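You operate a simulated robot arm through the tools that you are given. There is no shell and no other tool. Be economical: measure what you need, move in short steps, check, and stop when the job is done.

You are at the controls of a simulated robot arm. One attempt, no reset.

## Task
Take the 10 micron clean element from the shelf of the steel workbench and put it on the red rubber ring.

Only the result counts: the job must be done as asked and must still hold three seconds after the hand-in. Knocking over, shifting, dropping, spilling or breaking anything else fails it.

## Robot
A 7-joint arm with a two-finger parallel gripper on a trunk, on a base that drives. Base frame: it is fixed to the floor where the robot stands at the start and does not move with it; the origin is under the middle of the robot, x ahead of it, y to its left, z up. Lengths are in m, angles in degrees, forces in N, time in s.
With the tool pointing down near the work surface it reaches from about 0.18 to 0.74 m from the robot's upright axis, wherever it stands. Its first joint turns from -166.0 to 166.0 degrees. Payload 1.57 kg.
The tool frame sits at the grasp point between the pads (the TCP): z along the fingers, y along the line on which they close. The tips reach 0.03 m beyond it. Largest opening 0.11 m; finger width 0.024, thickness 0.012; the body of the gripper, 0.048 by 0.112 m, starts 0.078 m behind the TCP.
Orientation is that of the tool frame in the base frame, as a unit quaternion [w, x, y, z]. With the fingers straight down and closing along the base's y, the tool's x points along the base's -x, its y along +y and its z along -z.

## Interface
- The arm moves only by the tool nudge_tool. Its argument "plan" is a list of rows, each a list of 7 numbers: the shift along the base's x, y, z in units of 50 mm (1.0 is 50 mm), then the turn, a rotation vector about the base's x, y, z in units of 5 degrees (1.0 is 5 degrees), then the opening, from 0 (shut) to 1 (fully open). In form: [[dx, dy, dz, ax, ay, az, gripper], ...]. A call has 1 to 10 rows; each row shifts and turns the commanded pose from where the row before left it. A call with a number of a shift or a turn outside -1 to 1 is refused whole. Rows are played at 5 a second. More than 0.05 m and 8.6 degrees between two rows, or a gripper value outside its range, and nothing of the call is played. Where a pose cannot be reached the arm comes as near as it can. A force on the tool above 40 N (or 10 N above the force at the start of the call, whichever is more), or a blocked arm, ends the call early, and 0.2 s more pass. The fingers move at their own pace (about 0.045 m/s each) and stop on an object; they squeeze with about 30 N. The grip force told is the motor's: it shows also when the fingers shut on nothing. Time passes only in rows, and 0.2 s behind the last, so rows that do not move let the fingers close. The reply holds the time, the measured pose of the TCP, the force on the tool along the base axes, the opening and the grip force, in the units named above and with some noise.
- Cameras (640 x 400 px; columns grow to the right, rows downward): "scene" is now at [0.0025, 0.1551, 1.3151]; the picture's right is [0.02, -1.00, 0.00], its down [-0.88, -0.01, -0.48] and it looks along [0.48, 0.01, -0.88] (base axes); focal length 263 px, centre (320, 200). "wrist" rides on the gripper at [0.07, 0.016, -0.141] in the tool frame; the picture's right is [-0.23, 0.97, 0.00], its down [-0.86, -0.20, -0.48] and it looks along [-0.47, -0.11, 0.88] (tool axes); focal length 222 px, centre (320, 200). There is no depth. A picture from a camera that has moved, and an enlarged one, comes with that camera's place and axes in the base frame and with its lens.
- snapshot(camera): a new picture of that camera. The clock stands still meanwhile.
- move_column(by): slides the trunk up (or, below 0, down) by that many m; the arm and the scene camera ride with it, the base frame stays. It gives what a move gives, with no picture.
- base_move(legs): drives the robot by 1 to 6 legs, each [ahead, turn to the left] in m and degrees, along the robot's own axes; the way and the turn of a leg run together, so that a leg with both is an arc; at most 1.5 m and 180 degrees a leg. The arm and the cameras ride along, it lands a little off, and it stops where it bumps. It gives what a move gives.
- head_to(pan, tilt): turns the head with the scene camera to pan (to the left, within 155 degrees either way) and tilt (down, from -29 to 69), counted from straight ahead of the robot. It gives what a move gives.
- zoom(camera, box): a new picture of the part [left, top, right, bottom] of that camera's present view, enlarged. The clock stands still meanwhile.
- close_job(): hands the job in; it is judged then, once.

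Go step by step. Nothing tells you exact positions but the pictures and the camera data: compare them with the known pose of the tool, close in by small moves and look again before you grip or let go. The budget is 120 turns and 98 pictures, counting those below and the enlarged ones. Unless the task says otherwise, let go and move clear before handing in, and close with one line.

The tools are called after ">>>" by a JSON object that holds its "api" and its "payload". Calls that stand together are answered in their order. nudge_tool: Moves the arm, as the interface text tells. Its arguments: {"type":"object","properties":{"plan":{"type":"array","items":{"type":"array","items":{"type":"number"}}}},"required":["plan"]} The other tools are called the same way: move_column (by) slides the trunk up or down; base_move (legs) drives the base; head_to (pan, tilt) turns the head that bears the scene camera; snapshot (camera) takes a picture; zoom (camera, box) takes an enlarged picture of a part of a camera's view; close_job () hands the job in.

At the start:

```text
clock: 0.0
eef_pos: [0.2265, 0.2457, 0.7762]
orientation: [0.001, -0.001, 1.0, 0.0]
wrist_force: [1.1, -0.2, -0.7]
width: 0.1098
finger_force: 0.1
trunk travel left (down, up): [-0.275, 0.315]
robot x, y, heading: [0.0018, -0.0014, -0.0]
head pan, tilt: [0.9, 61.5]
```

scene: 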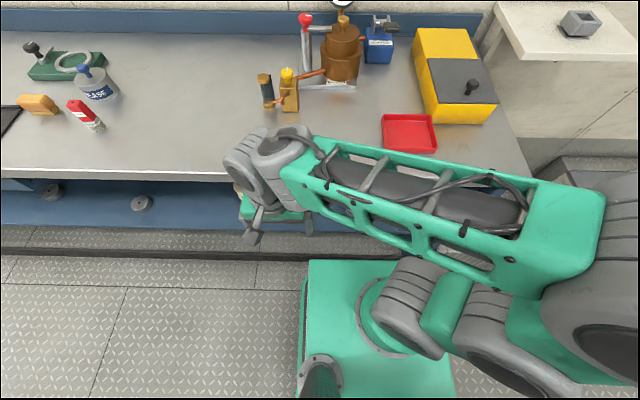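
wrist: 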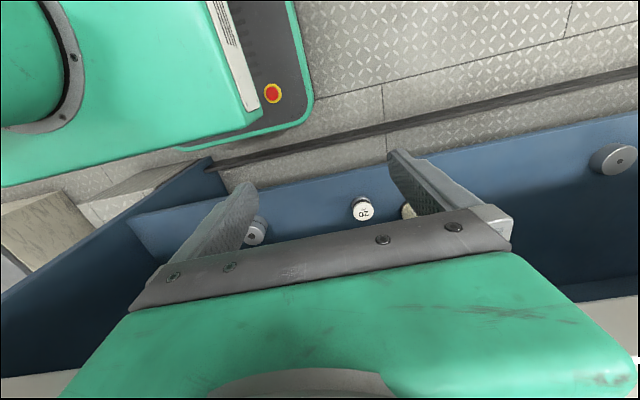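

I see a steel bench with tools on top and a low blue shelf holding several small filter elements, one marked "20". I'll look closer at the shelf and the bench top.

>>> {"api": "zoom", "payload": {"camera": "wrist", "box": [220, 130, 640, 300]}}

>>> {"api": "zoom", "payload": {"camera": "scene", "box": [0, 150, 340, 260]}}

>>> {"api": "zoom", "payload": {"camera": "scene", "box": [0, 0, 320, 180]}}

>>> {"api": "zoom", "payload": {"camera": "scene", "box": [230, 0, 550, 180]}}

```text
1.52 times, centred on (430, 215) of wrist
camera zoom: at [0.1559, 0.2618, 0.9173], right [0.23, 0.97, 0.0], down [0.86, -0.2, 0.48], along [0.47, -0.11, -0.88], focal length 338 px, centre (152, 177)
```

zoom: 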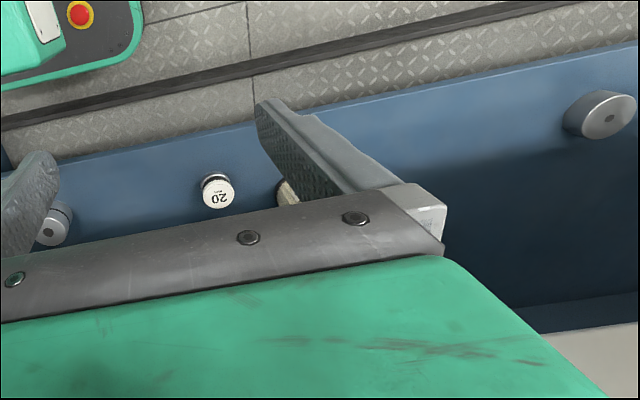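

```text
1.88 times, centred on (170, 205) of scene
camera zoom: at [0.0025, 0.1551, 1.3151], right [0.02, -1.0, 0.0], down [-0.88, -0.01, -0.48], along [0.48, 0.01, -0.88], focal length 495 px, centre (602, 191)
```

zoom: 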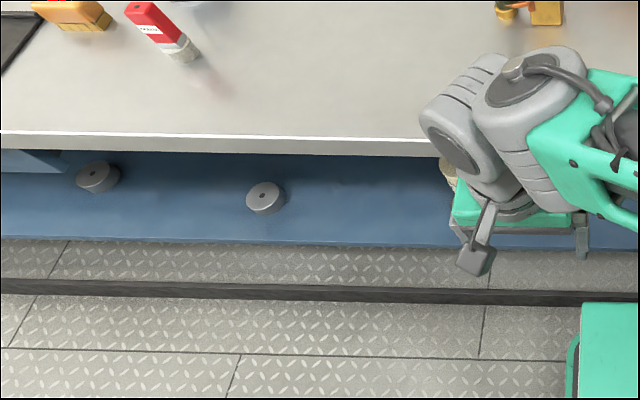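

```text
2.00 times, centred on (160, 90) of scene
camera zoom: at [0.0025, 0.1551, 1.3151], right [0.02, -1.0, 0.0], down [-0.88, -0.01, -0.48], along [0.48, 0.01, -0.88], focal length 526 px, centre (640, 420)
```

zoom: 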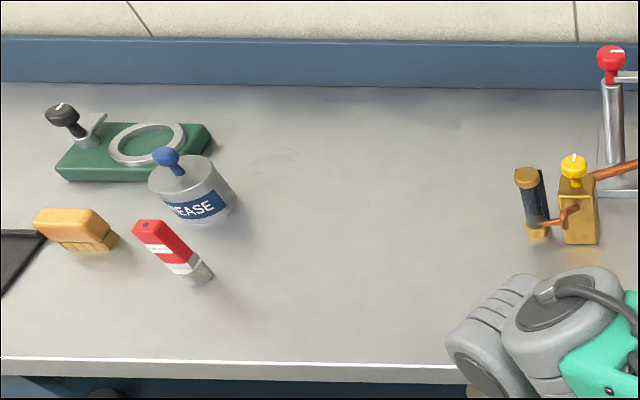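

```text
2.00 times, centred on (390, 90) of scene
camera zoom: at [0.0025, 0.1551, 1.3151], right [0.02, -1.0, 0.0], down [-0.88, -0.01, -0.48], along [0.48, 0.01, -0.88], focal length 526 px, centre (180, 420)
```

zoom: 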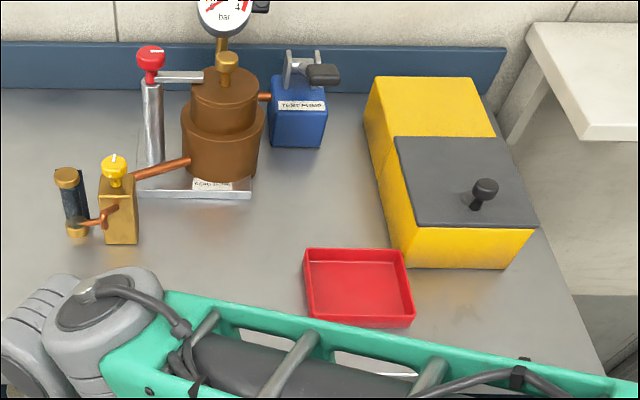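

The red rubber ring isn't visible yet. I'll turn the head to look around.

>>> {"api": "head_to", "payload": {"pan": 60, "tilt": 40}}

>>> {"api": "snapshot", "payload": {"camera": "scene"}}

>>> {"api": "head_to", "payload": {"pan": -50, "tilt": 40}}

>>> {"api": "snapshot", "payload": {"camera": "scene"}}

>>> {"api": "head_to", "payload": {"pan": -130, "tilt": 40}}

>>> {"api": "snapshot", "payload": {"camera": "scene"}}

>>> {"api": "head_to", "payload": {"pan": 150, "tilt": 40}}

>>> {"api": "snapshot", "payload": {"camera": "scene"}}

>>> {"api": "head_to", "payload": {"pan": 0, "tilt": 30}}

>>> {"api": "snapshot", "payload": {"camera": "scene"}}

```text
clock: 1.3
eef_pos: [0.2266, 0.245, 0.7748]
orientation: [0.001, 0.0, 1.0, 0.0]
wrist_force: [-0.3, -0.1, 0.1]
width: 0.1102
finger_force: 0.1
trunk travel left (down, up): [-0.275, 0.315]
robot x, y, heading: [-0.0008, -0.0013, -0.0]
head pan, tilt: [60.0, 40.0]
```

```text
91 pictures are left
camera scene: at [-0.0198, 0.2277, 1.3436], right [0.87, -0.5, 0.0], down [-0.32, -0.56, -0.77], along [0.38, 0.66, -0.64], focal length 263 px, centre (320, 200)
```

scene: 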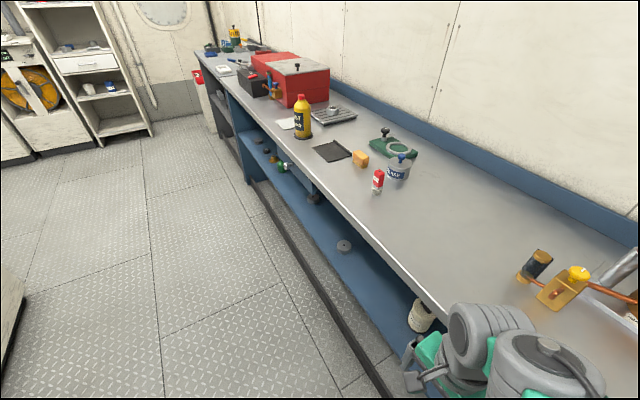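

```text
clock: 3.2
eef_pos: [0.226, 0.2443, 0.7761]
orientation: [0.0, 0.0, 1.0, 0.0]
wrist_force: [-0.6, 0.3, -0.4]
width: 0.1101
finger_force: 0.0
trunk travel left (down, up): [-0.275, 0.315]
robot x, y, heading: [0.0011, -0.0001, 0.1]
head pan, tilt: [-50.0, 40.0]
```

```text
90 pictures are left
camera scene: at [-0.0077, 0.089, 1.3436], right [-0.77, -0.64, 0.0], down [-0.41, 0.49, -0.77], along [0.49, -0.59, -0.64], focal length 263 px, centre (320, 200)
```

scene: 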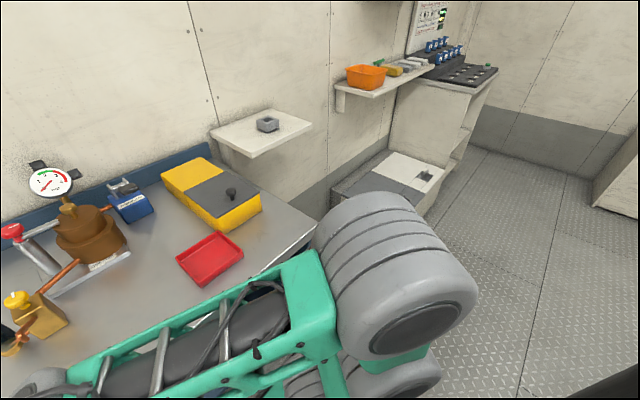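

```text
clock: 4.7
eef_pos: [0.2269, 0.2441, 0.776]
orientation: [0.0, 0.0, 1.0, 0.0]
wrist_force: [-0.4, 0.4, 0.0]
width: 0.1099
finger_force: 0.0
trunk travel left (down, up): [-0.275, 0.315]
robot x, y, heading: [0.0009, 0.0036, 0.1]
head pan, tilt: [-130.0, 40.0]
```

```text
89 pictures are left
camera scene: at [-0.1169, 0.0889, 1.3436], right [-0.77, 0.64, 0.0], down [0.41, 0.49, -0.77], along [-0.49, -0.59, -0.64], focal length 263 px, centre (320, 200)
```

scene: 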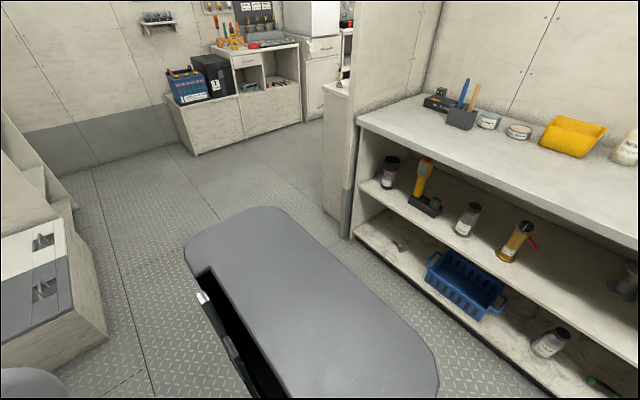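

```text
clock: 8.6
eef_pos: [0.2265, 0.2448, 0.7764]
orientation: [0.0, 0.0, 1.0, 0.0]
wrist_force: [-0.2, -1.3, -0.2]
width: 0.11
finger_force: 0.0
trunk travel left (down, up): [-0.275, 0.315]
robot x, y, heading: [-0.0032, -0.0007, -0.1]
head pan, tilt: [150.0, 40.0]
```

```text
88 pictures are left
camera scene: at [-0.1359, 0.1966, 1.3436], right [0.5, 0.87, 0.0], down [0.56, -0.32, -0.77], along [-0.66, 0.38, -0.64], focal length 263 px, centre (320, 200)
```

scene: 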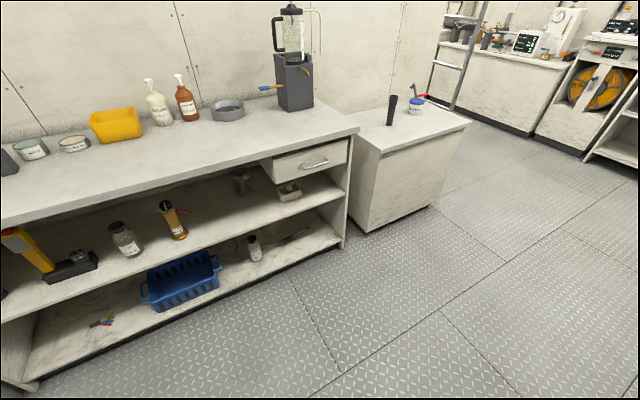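

```text
clock: 10.9
eef_pos: [0.2271, 0.2447, 0.7757]
orientation: [0.001, 0.001, 1.0, 0.0]
wrist_force: [-0.2, 0.0, -0.8]
width: 0.1101
finger_force: 0.0
trunk travel left (down, up): [-0.275, 0.315]
robot x, y, heading: [0.0002, 0.0011, 0.2]
head pan, tilt: [0.0, 30.0]
```

```text
87 pictures are left
camera scene: at [0.0281, 0.1541, 1.359], right [0.0, -1.0, 0.0], down [-0.5, 0.0, -0.87], along [0.87, 0.0, -0.5], focal length 263 px, centre (320, 200)
```

scene: 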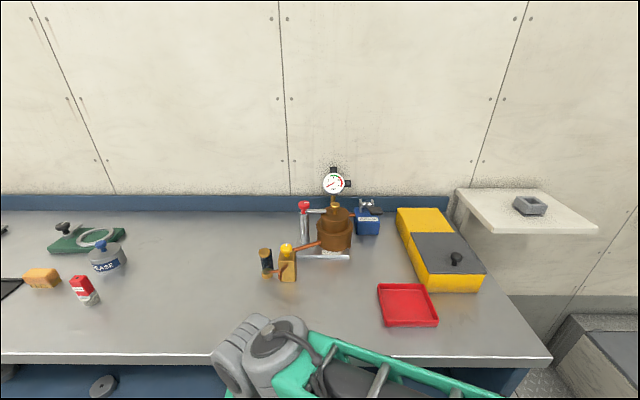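

Now closer looks at the left part of the bench and its shelf.

>>> {"api": "head_to", "payload": {"pan": 65, "tilt": 35}}

>>> {"api": "zoom", "payload": {"camera": "scene", "box": [180, 20, 440, 180]}}

>>> {"api": "zoom", "payload": {"camera": "scene", "box": [200, 120, 520, 320]}}

>>> {"api": "zoom", "payload": {"camera": "scene", "box": [320, 200, 640, 400]}}

```text
clock: 12.3
eef_pos: [0.2269, 0.245, 0.7763]
orientation: [-0.001, 0.0, 1.0, 0.0]
wrist_force: [-0.2, 0.3, -0.8]
width: 0.1101
finger_force: 0.0
trunk travel left (down, up): [-0.275, 0.315]
robot x, y, heading: [-0.0019, 0.0011, 0.0]
head pan, tilt: [65.0, 35.0]
```

```text
2.46 times, centred on (310, 100) of scene
camera zoom: at [-0.0251, 0.2339, 1.3512], right [0.91, -0.42, 0.0], down [-0.24, -0.52, -0.82], along [0.35, 0.74, -0.57], focal length 647 px, centre (345, 446)
```

zoom: 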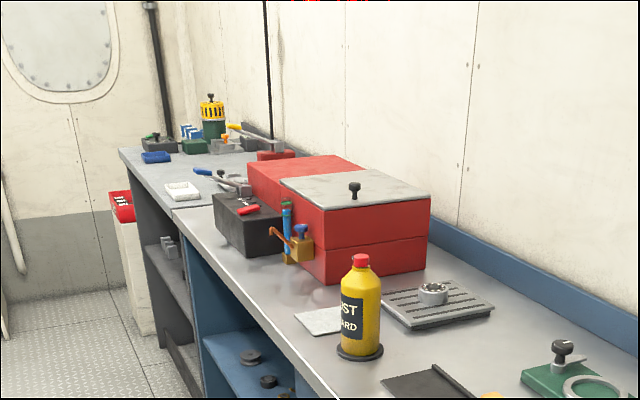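

```text
2.00 times, centred on (360, 220) of scene
camera zoom: at [-0.0251, 0.2339, 1.3512], right [0.91, -0.42, 0.0], down [-0.24, -0.52, -0.82], along [0.35, 0.74, -0.57], focal length 526 px, centre (240, 160)
```

zoom: 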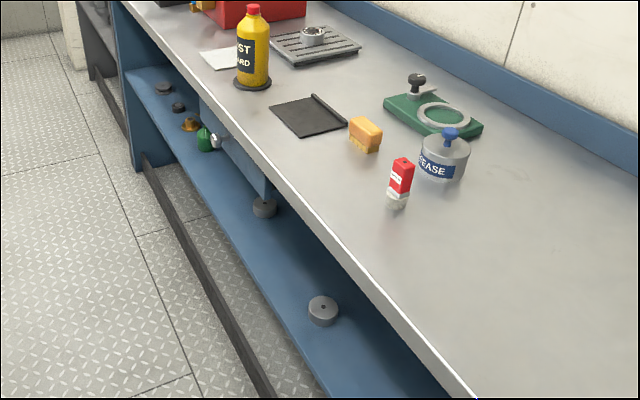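

```text
2.00 times, centred on (480, 300) of scene
camera zoom: at [-0.0251, 0.2339, 1.3512], right [0.91, -0.42, 0.0], down [-0.24, -0.52, -0.82], along [0.35, 0.74, -0.57], focal length 526 px, centre (0, 0)
```

zoom: 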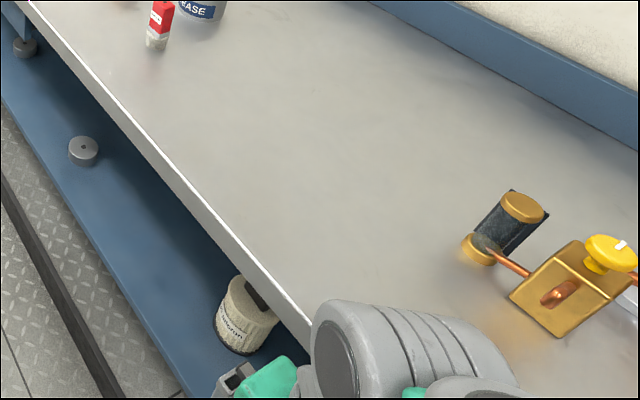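

>>> {"api": "head_to", "payload": {"pan": -45, "tilt": 25}}

>>> {"api": "zoom", "payload": {"camera": "scene", "box": [160, 80, 480, 280]}}

>>> {"api": "zoom", "payload": {"camera": "scene", "box": [0, 200, 320, 400]}}

>>> {"api": "nudge_tool", "payload": {"plan": [[-0.5, 1, 0, 0, 0, 0, 1], [-0.5, 1, 0, 0, 0, 0, 1], [-0.5, 1, 0, 0, 0, 0, 1], [-0.5, 1, 0, 0, 0, 0, 1]]}}

>>> {"api": "snapshot", "payload": {"camera": "wrist"}}

```text
clock: 14.2
eef_pos: [0.2273, 0.2449, 0.7767]
orientation: [0.001, 0.0, 1.0, 0.0]
wrist_force: [1.5, 0.6, -0.5]
width: 0.1101
finger_force: 0.0
trunk travel left (down, up): [-0.275, 0.315]
robot x, y, heading: [0.0005, 0.0052, 0.1]
head pan, tilt: [-45.0, 25.0]
```

```text
2.00 times, centred on (320, 180) of scene
camera zoom: at [0.0028, 0.089, 1.367], right [-0.71, -0.71, 0.0], down [-0.3, 0.3, -0.91], along [0.64, -0.64, -0.42], focal length 526 px, centre (320, 240)
```

zoom: 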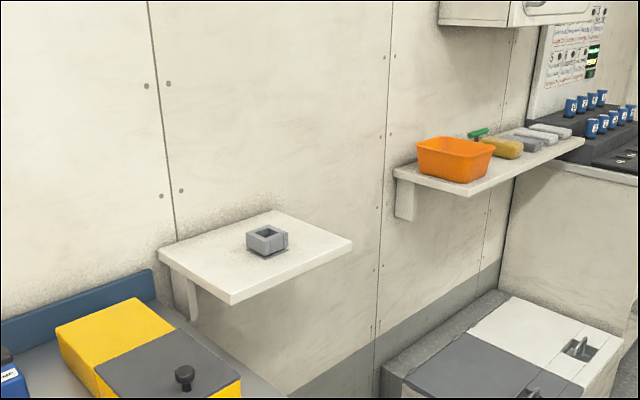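

```text
2.00 times, centred on (160, 300) of scene
camera zoom: at [0.0028, 0.089, 1.367], right [-0.71, -0.71, 0.0], down [-0.3, 0.3, -0.91], along [0.64, -0.64, -0.42], focal length 526 px, centre (640, 0)
```

zoom: 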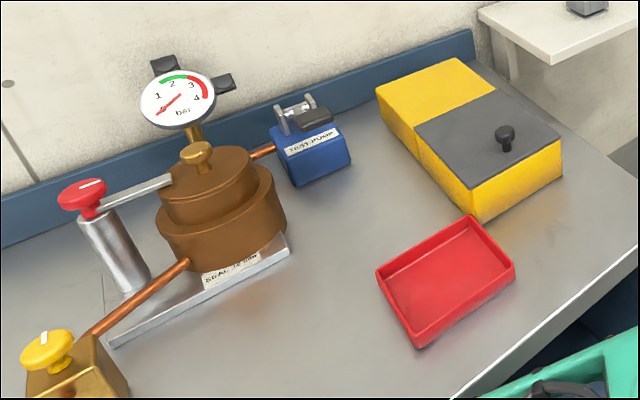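

```text
refused: row 1 steps farther than a row can; nothing moved
```

```text
81 pictures are left
camera wrist: at [0.1559, 0.2618, 0.9173], right [0.23, 0.97, 0.0], down [0.86, -0.2, 0.48], along [0.47, -0.11, -0.88], focal length 222 px, centre (320, 200)
```

wrist: 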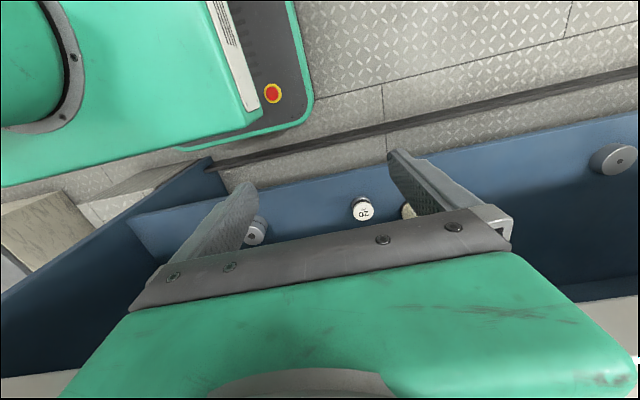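

>>> {"api": "zoom", "payload": {"camera": "scene", "box": [20, 220, 180, 320]}}

>>> {"api": "nudge_tool", "payload": {"plan": [[-0.4, 0.8, 0, 0, 0, 0, 1], [-0.4, 0.8, 0, 0, 0, 0, 1], [-0.4, 0.8, 0, 0, 0, 0, 1], [-0.4, 0.8, 0, 0, 0, 0, 1]]}}

>>> {"api": "snapshot", "payload": {"camera": "wrist"}}

>>> {"api": "head_to", "payload": {"pan": 0, "tilt": 60}}

>>> {"api": "snapshot", "payload": {"camera": "scene"}}

```text
4.00 times, centred on (100, 270) of scene
camera zoom: at [0.0028, 0.089, 1.367], right [-0.71, -0.71, 0.0], down [-0.3, 0.3, -0.91], along [0.64, -0.64, -0.42], focal length 1051 px, centre (1200, -80)
```

zoom: 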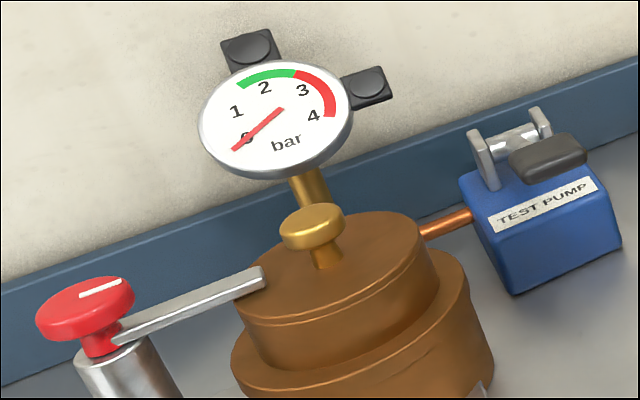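

```text
clock: 15.2
eef_pos: [0.1473, 0.4039, 0.7761]
orientation: [0.0, 0.001, 1.0, -0.001]
wrist_force: [0.7, -0.2, -1.0]
width: 0.1101
finger_force: 0.0
trunk travel left (down, up): [-0.275, 0.315]
robot x, y, heading: [0.0009, 0.0049, -0.1]
head pan, tilt: [-45.0, 25.0]
```

```text
79 pictures are left
camera wrist: at [0.0767, 0.4215, 0.9176], right [0.23, 0.97, 0.0], down [0.86, -0.2, 0.48], along [0.47, -0.11, -0.88], focal length 222 px, centre (320, 200)
```

wrist: 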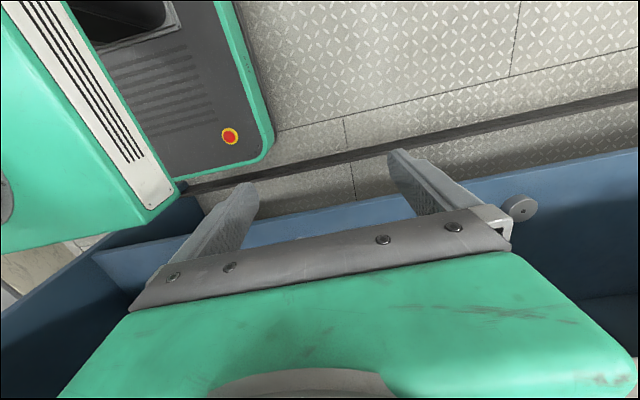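

```text
clock: 16.3
eef_pos: [0.1479, 0.4043, 0.776]
orientation: [0.0, -0.001, 1.0, 0.001]
wrist_force: [0.6, -0.1, 0.2]
width: 0.1101
finger_force: 0.2
trunk travel left (down, up): [-0.275, 0.315]
robot x, y, heading: [0.0019, -0.001, -0.0]
head pan, tilt: [0.0, 60.0]
```

```text
78 pictures are left
camera scene: at [0.0044, 0.1541, 1.3169], right [0.0, -1.0, 0.0], down [-0.87, 0.0, -0.5], along [0.5, 0.0, -0.87], focal length 263 px, centre (320, 200)
```

scene: 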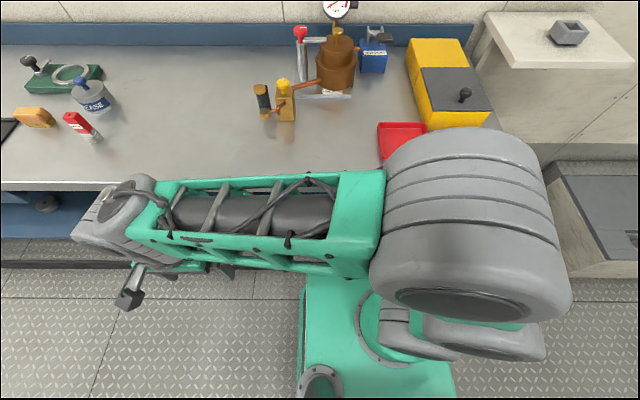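

The arm hides the near shelf; I'll swing it left and back to clear the view.

>>> {"api": "nudge_tool", "payload": {"plan": [[-0.7, 0.5, 0, 0, 0, 1, 1], [-0.7, 0.5, 0, 0, 0, 1, 1], [-0.8, 0.3, 0, 0, 0, 1, 1], [-0.9, 0, 0, 0, 0, 1, 1], [-0.9, 0, 0, 0, 0, 1, 1], [-0.9, 0, 0, 0, 0, 1, 1], [-0.9, 0, 0, 0, 0, 1, 1]]}}

>>> {"api": "snapshot", "payload": {"camera": "scene"}}

```text
clock: 17.9
eef_pos: [-0.0858, 0.4975, 0.8032]
orientation: [-0.002, -0.242, 0.97, 0.026]
wrist_force: [-0.3, 0.5, 0.7]
width: 0.1102
finger_force: 0.1
trunk travel left (down, up): [-0.275, 0.315]
robot x, y, heading: [-0.002, 0.0006, -0.0]
head pan, tilt: [0.0, 60.0]
```

```text
77 pictures are left
camera scene: at [0.0045, 0.1541, 1.3169], right [0.0, -1.0, 0.0], down [-0.87, 0.0, -0.5], along [0.5, 0.0, -0.87], focal length 263 px, centre (320, 200)
```

scene: 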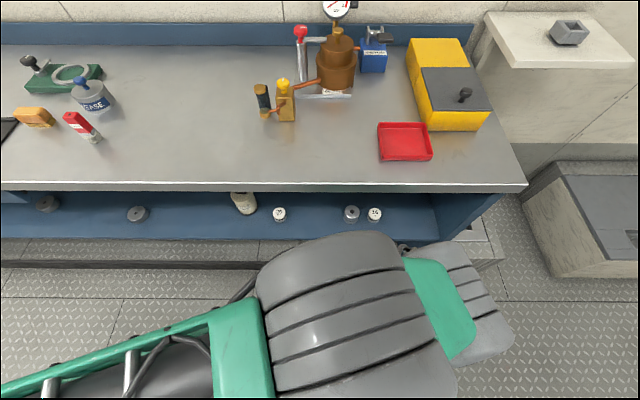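

>>> {"api": "zoom", "payload": {"camera": "scene", "box": [220, 180, 400, 240]}}

>>> {"api": "zoom", "payload": {"camera": "scene", "box": [240, 0, 500, 170]}}

```text
3.56 times, centred on (310, 210) of scene
camera zoom: at [0.0045, 0.1541, 1.3169], right [0.0, -1.0, 0.0], down [-0.87, 0.0, -0.5], along [0.5, 0.0, -0.87], focal length 935 px, centre (356, 164)
```

zoom: 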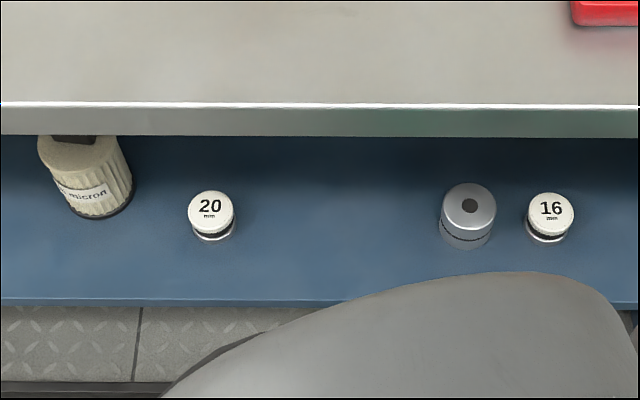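

```text
2.35 times, centred on (370, 85) of scene
camera zoom: at [0.0045, 0.1541, 1.3169], right [0.0, -1.0, 0.0], down [-0.87, 0.0, -0.5], along [0.5, 0.0, -0.87], focal length 618 px, centre (202, 471)
```

zoom: 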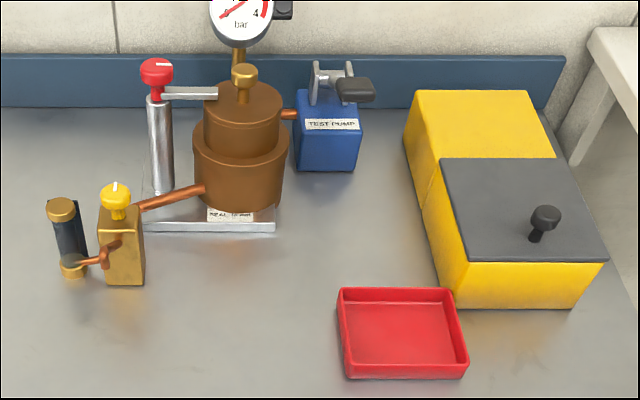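

The tall ribbed "... micron" element stands under the bench edge at about y≈0.45. I'll lower the trunk to look deeper into the shelf for other elements and for the ring.

>>> {"api": "move_column", "payload": {"by": -0.25}}

>>> {"api": "head_to", "payload": {"pan": 0, "tilt": 45}}

>>> {"api": "snapshot", "payload": {"camera": "scene"}}

>>> {"api": "head_to", "payload": {"pan": 40, "tilt": 40}}

>>> {"api": "snapshot", "payload": {"camera": "scene"}}

```text
clock: 20.4
eef_pos: [-0.0854, 0.496, 0.5479]
orientation: [0.0, -0.242, 0.97, 0.021]
wrist_force: [-0.9, 0.1, 0.4]
width: 0.1099
finger_force: 0.0
trunk travel left (down, up): [-0.025, 0.565]
robot x, y, heading: [-0.0018, -0.0028, -0.1]
head pan, tilt: [0.0, 60.0]
```

```text
clock: 21.2
eef_pos: [-0.085, 0.4943, 0.5469]
orientation: [-0.001, -0.241, 0.97, 0.019]
wrist_force: [0.7, -0.6, 0.1]
width: 0.1101
finger_force: 0.0
trunk travel left (down, up): [-0.025, 0.565]
robot x, y, heading: [-0.0001, -0.0013, 0.1]
head pan, tilt: [0.0, 45.0]
```

```text
74 pictures are left
camera scene: at [0.0189, 0.1541, 1.0863], right [0.0, -1.0, 0.0], down [-0.71, 0.0, -0.71], along [0.71, 0.0, -0.71], focal length 263 px, centre (320, 200)
```

scene: 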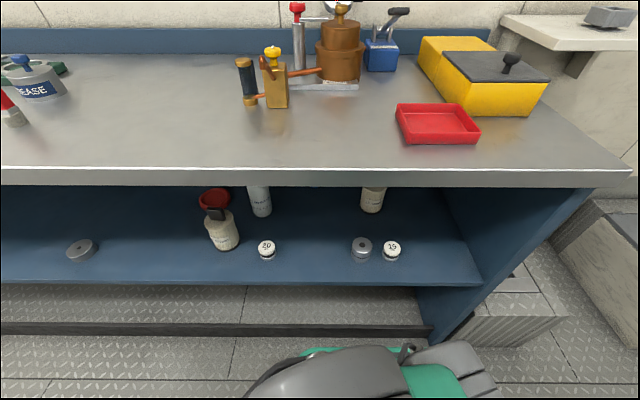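

```text
clock: 22.3
eef_pos: [-0.0838, 0.495, 0.5464]
orientation: [-0.001, -0.242, 0.97, 0.018]
wrist_force: [-0.5, -0.1, 0.3]
width: 0.1098
finger_force: 0.2
trunk travel left (down, up): [-0.025, 0.565]
robot x, y, heading: [-0.0042, 0.0049, -0.1]
head pan, tilt: [40.0, 40.0]
```

```text
73 pictures are left
camera scene: at [0.0028, 0.2087, 1.0936], right [0.64, -0.77, 0.0], down [-0.49, -0.41, -0.77], along [0.59, 0.49, -0.64], focal length 263 px, centre (320, 200)
```

scene: 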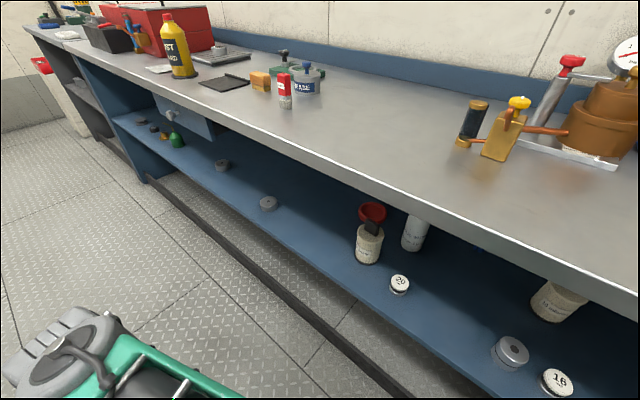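

Now I see three ribbed elements and a red ring-shaped thing in the shelf. Zooming in.

>>> {"api": "zoom", "payload": {"camera": "scene", "box": [330, 180, 490, 280]}}

>>> {"api": "head_to", "payload": {"pan": 0, "tilt": 45}}

>>> {"api": "zoom", "payload": {"camera": "scene", "box": [180, 170, 300, 270]}}

>>> {"api": "zoom", "payload": {"camera": "scene", "box": [320, 170, 440, 270]}}

```text
4.00 times, centred on (410, 230) of scene
camera zoom: at [0.0028, 0.2087, 1.0936], right [0.64, -0.77, 0.0], down [-0.49, -0.41, -0.77], along [0.59, 0.49, -0.64], focal length 1051 px, centre (-40, 80)
```

zoom: 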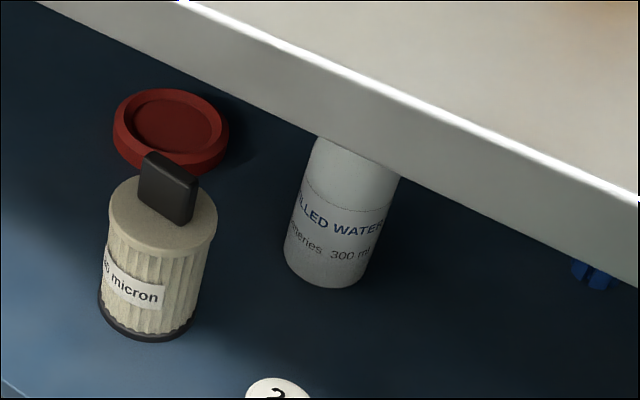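

```text
clock: 23.4
eef_pos: [-0.0855, 0.4943, 0.5438]
orientation: [0.0, -0.242, 0.97, 0.016]
wrist_force: [0.6, 0.9, -0.1]
width: 0.1103
finger_force: 0.0
trunk travel left (down, up): [-0.025, 0.565]
robot x, y, heading: [-0.0017, 0.0016, 0.4]
head pan, tilt: [0.0, 45.0]
```

```text
4.00 times, centred on (240, 220) of scene
camera zoom: at [0.019, 0.1542, 1.0864], right [0.0, -1.0, 0.0], down [-0.71, 0.0, -0.71], along [0.71, 0.0, -0.71], focal length 1051 px, centre (640, 120)
```

zoom: 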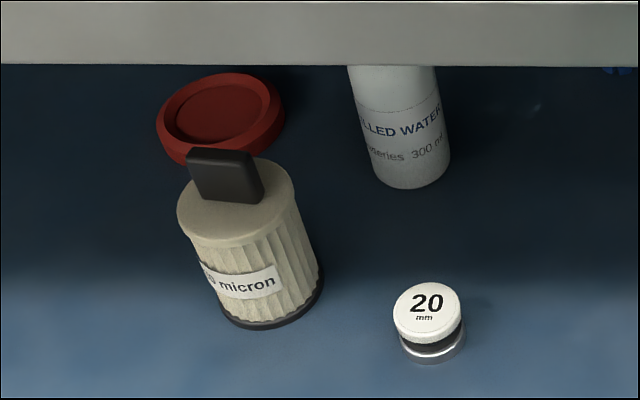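

```text
4.00 times, centred on (380, 220) of scene
camera zoom: at [0.019, 0.1542, 1.0864], right [0.0, -1.0, 0.0], down [-0.71, 0.0, -0.71], along [0.71, 0.0, -0.71], focal length 1051 px, centre (80, 120)
```

zoom: 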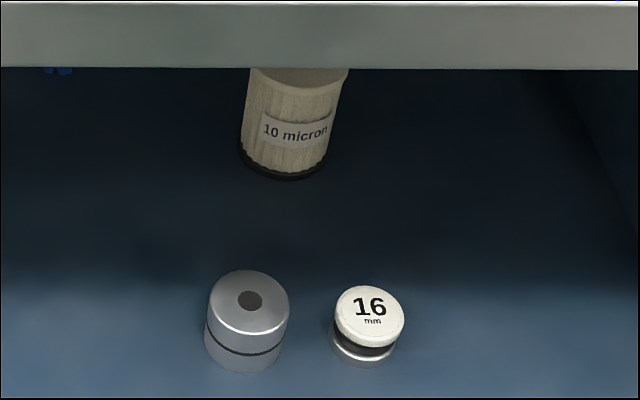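

The 10 micron element stands deeper in the shelf at about (0.57, 0.0), a red ring-like disc at about (0.60, 0.48); the shelf itself is at z≈0.48 and the bench edge at x≈0.32, z≈0.85. I'll bring the tool in front of the shelf, pitched forward, so the wrist camera can look in.

>>> {"api": "nudge_tool", "payload": {"plan": [[0.8, -0.3, 0.2, 0, 0, -0.95, 1], [0.8, -0.3, 0.2, 0, 0, -0.95, 1], [0.8, -0.3, 0.2, 0, 0, -0.95, 1], [0.8, -0.3, 0.2, 0, 0, -0.95, 1], [0.6, -0.3, 0.1, 0, 0, -0.95, 1], [0.3, -0.3, 0.1, 0, 0, -0.95, 1]]}}

>>> {"api": "nudge_tool", "payload": {"plan": [[0, 0, 0, 0, -1, 0, 1], [0, 0, 0, 0, -1, 0, 1], [0, 0, 0, 0, -1, 0, 1], [0, 0, 0, 0, -1, 0, 1], [0, 0, 0, 0, -1, 0, 1], [0, 0, 0, 0, -1, 0, 1], [0, 0, 0, 0, -1, 0, 1], [0, 0, 0, 0, -1, 0, 1], [0, 0, 0, 0, -1, 0, 1], [0, 0, 0, 0, -1, 0, 1]]}}

>>> {"api": "snapshot", "payload": {"camera": "wrist"}}

```text
clock: 24.8
eef_pos: [0.0653, 0.3776, 0.5772]
orientation: [0.0, -0.056, 0.998, -0.001]
wrist_force: [-0.2, -0.4, -0.4]
width: 0.11
finger_force: 0.1
trunk travel left (down, up): [-0.025, 0.565]
robot x, y, heading: [0.0039, -0.0018, -0.1]
head pan, tilt: [0.0, 45.0]
```

```text
clock: 26.2
eef_pos: [0.1241, 0.3791, 0.5957]
orientation: [0.253, 0.033, 0.967, -0.013]
wrist_force: [-0.4, 0.5, -0.2]
width: 0.1101
finger_force: 0.1
trunk travel left (down, up): [-0.025, 0.565]
robot x, y, heading: [0.0002, -0.0039, -0.1]
head pan, tilt: [0.0, 45.0]
stopped in row 7: the arm was blocked; the commanded pose is now the measured one
```

```text
69 pictures are left
camera wrist: at [-0.0054, 0.4053, 0.6842], right [0.27, 0.96, 0.1], down [0.49, -0.23, 0.84], along [0.83, -0.17, -0.53], focal length 222 px, centre (320, 200)
```

wrist: 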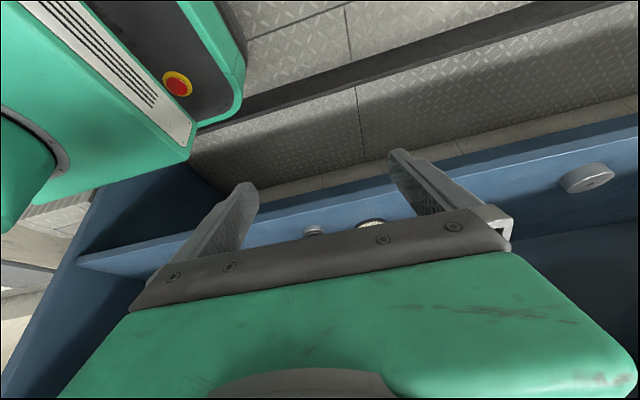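

The arm is cramped by its own body; I'll back the robot 0.25 m for room and a deeper look into the shelf.

>>> {"api": "base_move", "payload": {"legs": [[-0.25, 0]]}}

>>> {"api": "head_to", "payload": {"pan": 0, "tilt": 35}}

>>> {"api": "zoom", "payload": {"camera": "scene", "box": [160, 150, 480, 350]}}

```text
clock: 28.1
eef_pos: [-0.1337, 0.379, 0.5949]
orientation: [0.253, 0.029, 0.967, -0.01]
wrist_force: [0.1, -0.1, -0.2]
width: 0.1101
finger_force: 0.1
trunk travel left (down, up): [-0.025, 0.565]
robot x, y, heading: [-0.2531, -0.0015, 0.2]
head pan, tilt: [0.0, 45.0]
```

```text
clock: 28.8
eef_pos: [-0.1337, 0.3801, 0.5965]
orientation: [0.253, 0.03, 0.967, -0.01]
wrist_force: [-0.7, -0.8, 0.3]
width: 0.1101
finger_force: 0.0
trunk travel left (down, up): [-0.025, 0.565]
robot x, y, heading: [-0.259, -0.0032, 0.4]
head pan, tilt: [0.0, 35.0]
```

```text
2.00 times, centred on (320, 250) of scene
camera zoom: at [-0.23, 0.1534, 1.1011], right [0.01, -1.0, 0.0], down [-0.57, 0.0, -0.82], along [0.82, 0.01, -0.57], focal length 526 px, centre (320, 100)
```

zoom: 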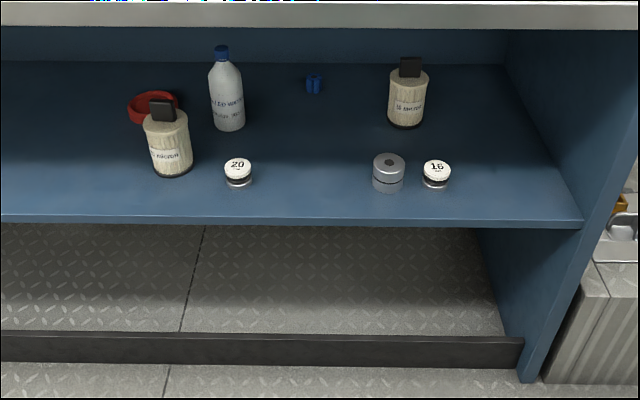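

Now the whole shelf bay is visible. Detailed zooms.

>>> {"api": "zoom", "payload": {"camera": "scene", "box": [210, 170, 290, 250]}}

>>> {"api": "zoom", "payload": {"camera": "scene", "box": [300, 170, 400, 250]}}

>>> {"api": "head_to", "payload": {"pan": 35, "tilt": 30}}

>>> {"api": "snapshot", "payload": {"camera": "scene"}}

```text
5.00 times, centred on (250, 210) of scene
camera zoom: at [-0.23, 0.1534, 1.1011], right [0.01, -1.0, 0.0], down [-0.57, 0.0, -0.82], along [0.82, 0.01, -0.57], focal length 1314 px, centre (670, 150)
```

zoom: 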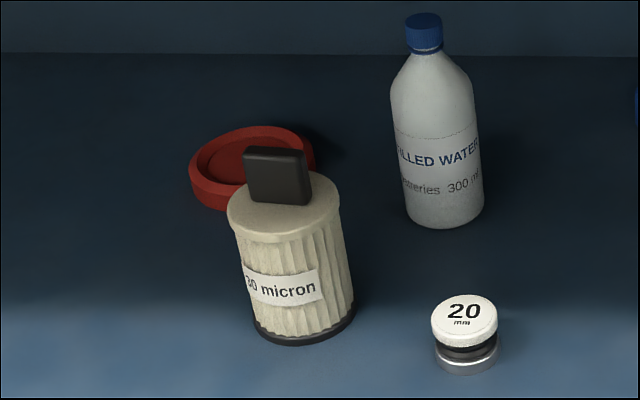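

```text
5.00 times, centred on (350, 210) of scene
camera zoom: at [-0.23, 0.1534, 1.1011], right [0.01, -1.0, 0.0], down [-0.57, 0.0, -0.82], along [0.82, 0.01, -0.57], focal length 1314 px, centre (170, 150)
```

zoom: 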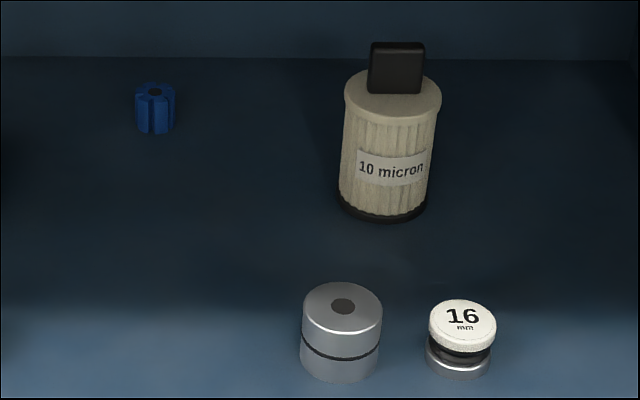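

```text
clock: 29.8
eef_pos: [-0.1335, 0.3795, 0.5961]
orientation: [0.253, 0.028, 0.967, -0.01]
wrist_force: [-0.8, -0.3, 0.3]
width: 0.1098
finger_force: 0.1
trunk travel left (down, up): [-0.025, 0.565]
robot x, y, heading: [-0.2515, -0.003, 0.2]
head pan, tilt: [35.0, 30.0]
```

```text
65 pictures are left
camera scene: at [-0.2443, 0.2051, 1.109], right [0.58, -0.82, 0.0], down [-0.41, -0.29, -0.87], along [0.71, 0.5, -0.5], focal length 263 px, centre (320, 200)
```

scene: 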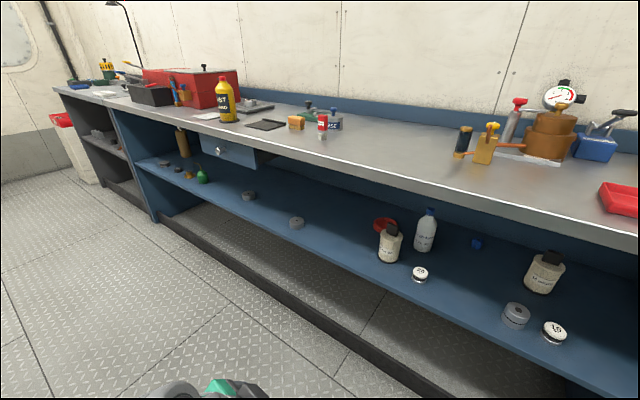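

>>> {"api": "zoom", "payload": {"camera": "scene", "box": [350, 205, 410, 242]}}

>>> {"api": "zoom", "payload": {"camera": "scene", "box": [50, 50, 350, 238]}}

>>> {"api": "zoom", "payload": {"camera": "scene", "box": [140, 140, 260, 215]}}

```text
10.67 times, centred on (380, 224) of scene
camera zoom: at [-0.2443, 0.2051, 1.109], right [0.58, -0.82, 0.0], down [-0.41, -0.29, -0.87], along [0.71, 0.5, -0.5], focal length 2804 px, centre (-320, -51)
```

zoom: 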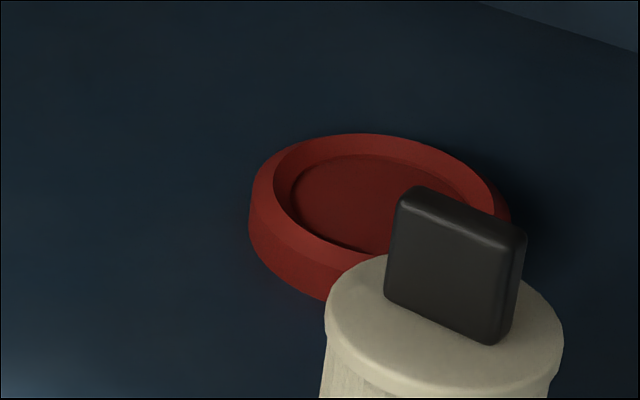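

```text
2.13 times, centred on (200, 144) of scene
camera zoom: at [-0.2443, 0.2051, 1.109], right [0.58, -0.82, 0.0], down [-0.41, -0.29, -0.87], along [0.71, 0.5, -0.5], focal length 559 px, centre (575, 319)
```

zoom: 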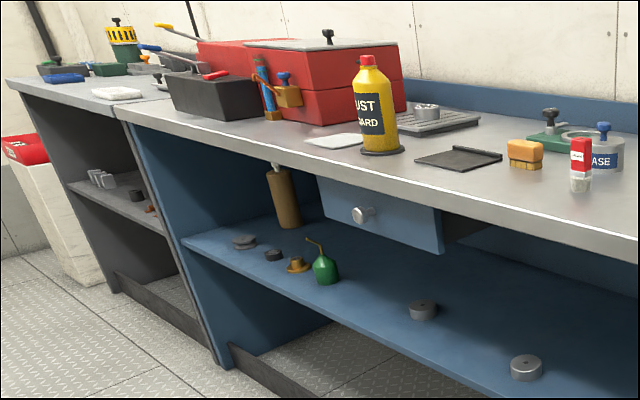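

```text
5.33 times, centred on (200, 178) of scene
camera zoom: at [-0.2443, 0.2051, 1.109], right [0.58, -0.82, 0.0], down [-0.41, -0.29, -0.87], along [0.71, 0.5, -0.5], focal length 1402 px, centre (960, 320)
```

zoom: 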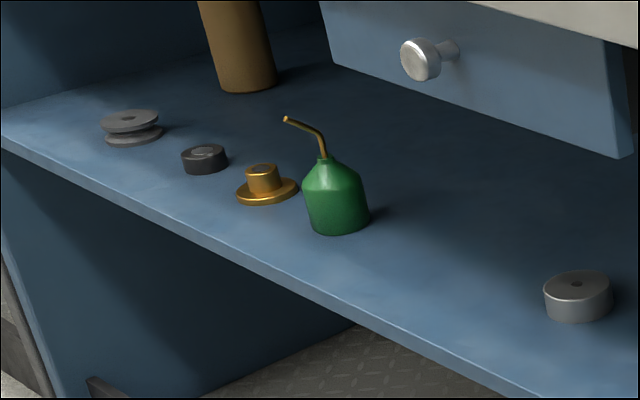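

The red piece at about (0.604, 0.485) is the rubber ring; the 10 micron element is at about (0.589, −0.009) with its handle at z 0.58–0.62. I'll shift the base to y≈0.25 so both are reachable by straight in-and-out drives.

>>> {"api": "base_move", "payload": {"legs": [[0.15, 0], [-0.175, -45], [-0.175, 45], [0.175, 45], [0.175, -45]]}}

```text
clock: 39.4
eef_pos: [0.0117, 0.6396, 0.5956]
orientation: [0.253, 0.03, 0.967, -0.011]
wrist_force: [-0.2, 0.1, -1.1]
width: 0.1101
finger_force: 0.1
trunk travel left (down, up): [-0.025, 0.565]
robot x, y, heading: [-0.1114, 0.2583, 0.2]
head pan, tilt: [35.0, 30.0]
```

>>> {"api": "base_move", "payload": {"legs": [[-0.33, 0]]}}

>>> {"api": "nudge_tool", "payload": {"plan": [[0.8, -0.5, 0.1, 0, 0, 0.35, 1], [0.8, -0.5, 0.1, 0, 0, 0.35, 1], [0.8, -0.5, 0.1, 0, 0, 0, 1], [0.8, -0.5, 0.1, 0, 0, 0, 1], [0.8, -0.5, 0.1, 0, 0, 0, 1], [0.8, -0.5, 0.1, 0, -0.5, 0, 1], [0.8, -0.5, 0.1, 0, -1, 0, 1], [0.6, -0.6, 0, 0, -1, 0, 1], [0.6, -0.6, 0, 0, -1, 0, 1], [0.6, -0.6, 0, 0, -1, 0, 1]]}}

>>> {"api": "head_to", "payload": {"pan": 0, "tilt": 45}}

>>> {"api": "snapshot", "payload": {"camera": "scene"}}

```text
clock: 41.5
eef_pos: [-0.3172, 0.6387, 0.5966]
orientation: [0.254, 0.032, 0.967, -0.011]
wrist_force: [0.6, -0.9, -0.1]
width: 0.1099
finger_force: 0.1
trunk travel left (down, up): [-0.025, 0.565]
robot x, y, heading: [-0.4362, 0.2586, -0.0]
head pan, tilt: [35.0, 30.0]
```

```text
clock: 43.7
eef_pos: [0.0503, 0.3736, 0.633]
orientation: [0.438, 0.003, 0.899, -0.002]
wrist_force: [-0.5, 0.6, 0.4]
width: 0.11
finger_force: 0.1
trunk travel left (down, up): [-0.025, 0.565]
robot x, y, heading: [-0.4373, 0.2591, -0.1]
head pan, tilt: [35.0, 30.0]
```

```text
clock: 44.8
eef_pos: [0.0507, 0.374, 0.6321]
orientation: [0.438, 0.003, 0.899, -0.003]
wrist_force: [0.4, 0.2, 0.3]
width: 0.11
finger_force: 0.1
trunk travel left (down, up): [-0.025, 0.565]
robot x, y, heading: [-0.4388, 0.2601, -0.1]
head pan, tilt: [0.0, 45.0]
```

```text
61 pictures are left
camera scene: at [-0.4209, 0.4137, 1.0864], right [0.0, -1.0, 0.0], down [-0.71, 0.0, -0.71], along [0.71, 0.0, -0.71], focal length 263 px, centre (320, 200)
```

scene: 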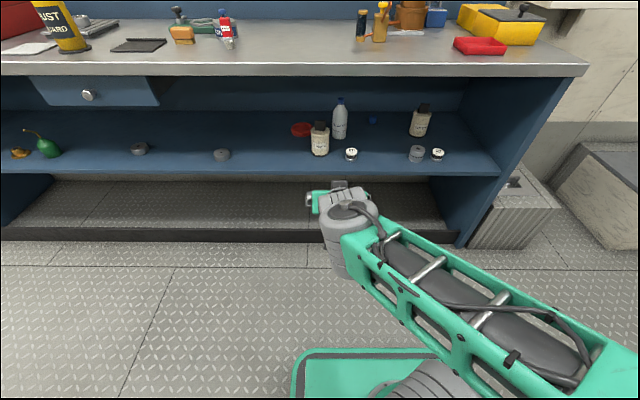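

>>> {"api": "nudge_tool", "payload": {"plan": [[0.33, -0.85, -0.05, 0, -0.8, 0, 1], [0.33, -0.85, -0.05, 0, -0.8, 0, 1], [0.33, -0.85, -0.05, 0, -0.8, 0, 1], [0.33, -0.85, -0.05, 0, -0.8, 0, 1], [0.33, -0.85, -0.05, 0, -0.8, 0, 1], [0.33, -0.85, -0.05, 0, -0.6, 0, 1], [0.33, -0.85, -0.05, 0, 0, 0, 1], [0.33, -0.85, -0.05, 0, 0, 0, 1], [0.33, -0.85, -0.05, 0, 0, 0, 1]]}}

>>> {"api": "snapshot", "payload": {"camera": "scene"}}

>>> {"api": "snapshot", "payload": {"camera": "wrist"}}

```text
clock: 46.8
eef_pos: [0.2017, -0.0105, 0.6072]
orientation: [0.608, 0.004, 0.794, -0.003]
wrist_force: [0.3, 0.6, 0.1]
width: 0.1101
finger_force: 0.1
trunk travel left (down, up): [-0.025, 0.565]
robot x, y, heading: [-0.4404, 0.2571, 0.0]
head pan, tilt: [0.0, 45.0]
```

```text
60 pictures are left
camera scene: at [-0.421, 0.4138, 1.0864], right [0.0, -1.0, 0.0], down [-0.71, 0.0, -0.71], along [0.71, 0.0, -0.71], focal length 263 px, centre (320, 200)
```

scene: 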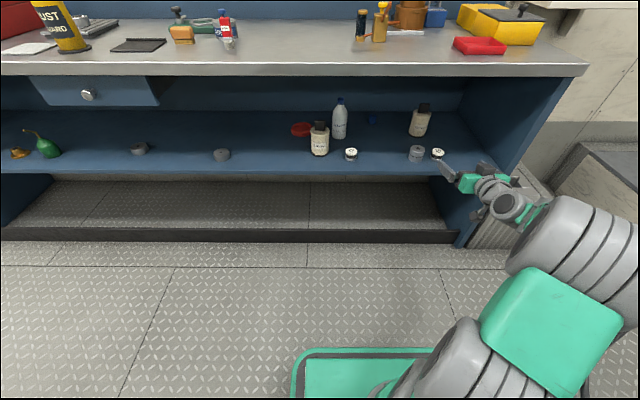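

```text
59 pictures are left
camera wrist: at [0.0468, 0.0066, 0.576], right [0.07, 0.97, 0.22], down [-0.24, -0.2, 0.95], along [0.97, -0.12, 0.22], focal length 222 px, centre (320, 200)
```

wrist: 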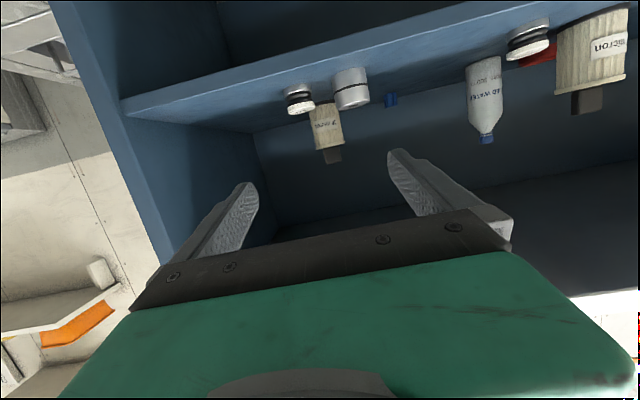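

The tool now faces the 10 micron element with a good wrist view (upside down). I'll extend the arm a bit, then drive forward part of the way and look again.

>>> {"api": "nudge_tool", "payload": {"plan": [[0.8, 0, 0.1, 0, 0, 0, 1], [0.8, 0, 0.1, 0, 0, 0, 1]]}}

>>> {"api": "base_move", "payload": {"legs": [[0.18, 0]]}}

>>> {"api": "snapshot", "payload": {"camera": "wrist"}}

>>> {"api": "snapshot", "payload": {"camera": "scene"}}

```text
clock: 47.4
eef_pos: [0.2844, -0.0095, 0.6169]
orientation: [0.608, 0.004, 0.794, -0.001]
wrist_force: [0.6, 0.2, 0.0]
width: 0.11
finger_force: 0.0
trunk travel left (down, up): [-0.025, 0.565]
robot x, y, heading: [-0.4389, 0.2562, 0.2]
head pan, tilt: [0.0, 45.0]
```

```text
clock: 48.8
eef_pos: [0.4557, -0.0068, 0.617]
orientation: [0.608, 0.002, 0.794, -0.001]
wrist_force: [-0.5, 0.0, 0.1]
width: 0.11
finger_force: 0.1
trunk travel left (down, up): [-0.025, 0.565]
robot x, y, heading: [-0.2689, 0.2609, 0.2]
head pan, tilt: [0.0, 45.0]
```

```text
58 pictures are left
camera wrist: at [0.301, 0.0105, 0.5861], right [0.06, 0.97, 0.22], down [-0.24, -0.2, 0.95], along [0.97, -0.11, 0.22], focal length 222 px, centre (320, 200)
```

wrist: 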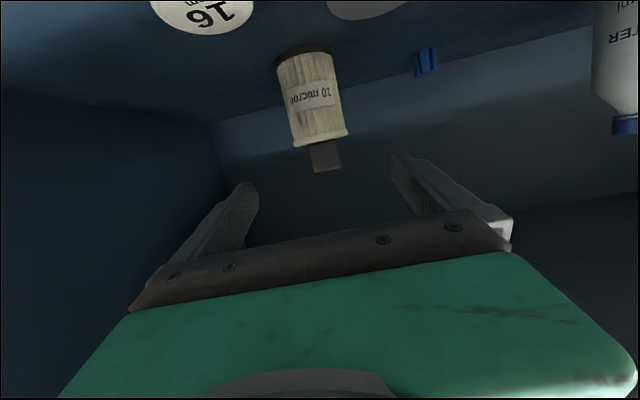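

```text
57 pictures are left
camera scene: at [-0.2499, 0.4141, 1.0864], right [0.0, -1.0, 0.0], down [-0.71, 0.0, -0.71], along [0.71, 0.0, -0.71], focal length 263 px, centre (320, 200)
```

scene: 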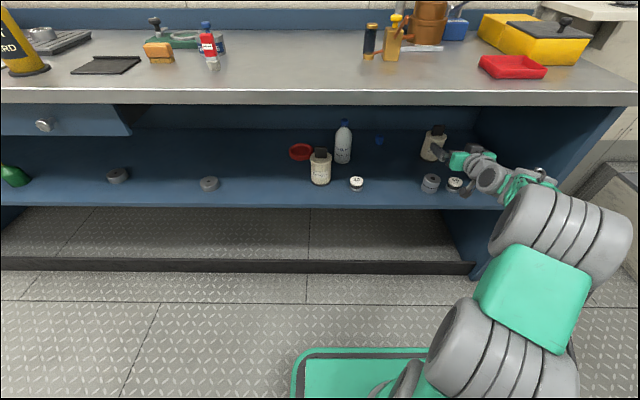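

>>> {"api": "nudge_tool", "payload": {"plan": [[0.6, 0.03, -0.03, 0, 0, 0, 1], [0.6, 0.03, -0.03, 0, 0, 0, 1], [0.6, 0, -0.03, 0, 0, 0, 1]]}}

>>> {"api": "snapshot", "payload": {"camera": "wrist"}}

>>> {"api": "zoom", "payload": {"camera": "scene", "box": [380, 100, 540, 200]}}

```text
clock: 49.6
eef_pos: [0.5451, -0.0034, 0.6132]
orientation: [0.609, 0.003, 0.793, -0.002]
wrist_force: [-0.1, 0.0, 0.6]
width: 0.1099
finger_force: 0.1
trunk travel left (down, up): [-0.025, 0.565]
robot x, y, heading: [-0.2716, 0.2613, 0.1]
head pan, tilt: [0.0, 45.0]
```

```text
56 pictures are left
camera wrist: at [0.3906, 0.0139, 0.5821], right [0.06, 0.97, 0.22], down [-0.24, -0.2, 0.95], along [0.97, -0.11, 0.22], focal length 222 px, centre (320, 200)
```

wrist: 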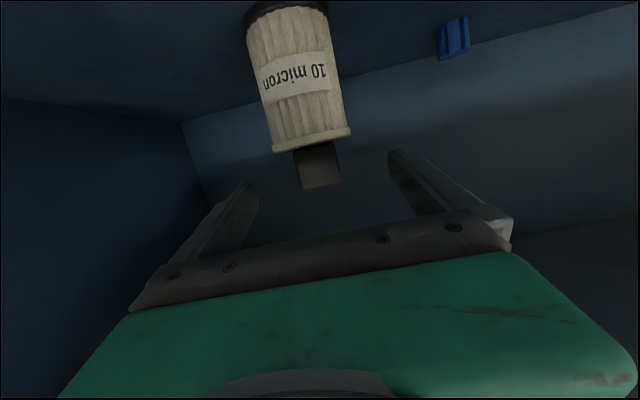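

```text
4.00 times, centred on (460, 150) of scene
camera zoom: at [-0.2501, 0.4141, 1.0864], right [0.0, -1.0, 0.0], down [-0.71, 0.0, -0.71], along [0.71, 0.0, -0.71], focal length 1051 px, centre (-240, 400)
```

zoom: 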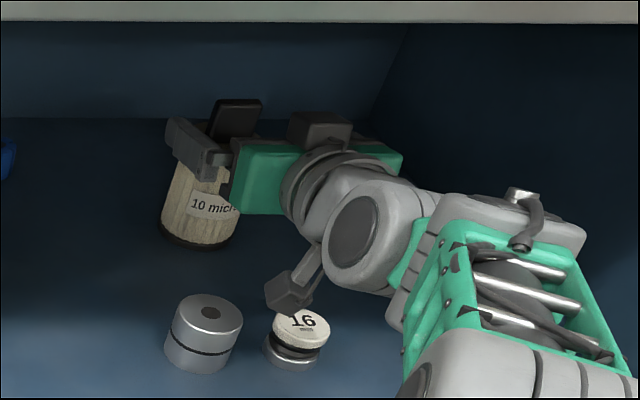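

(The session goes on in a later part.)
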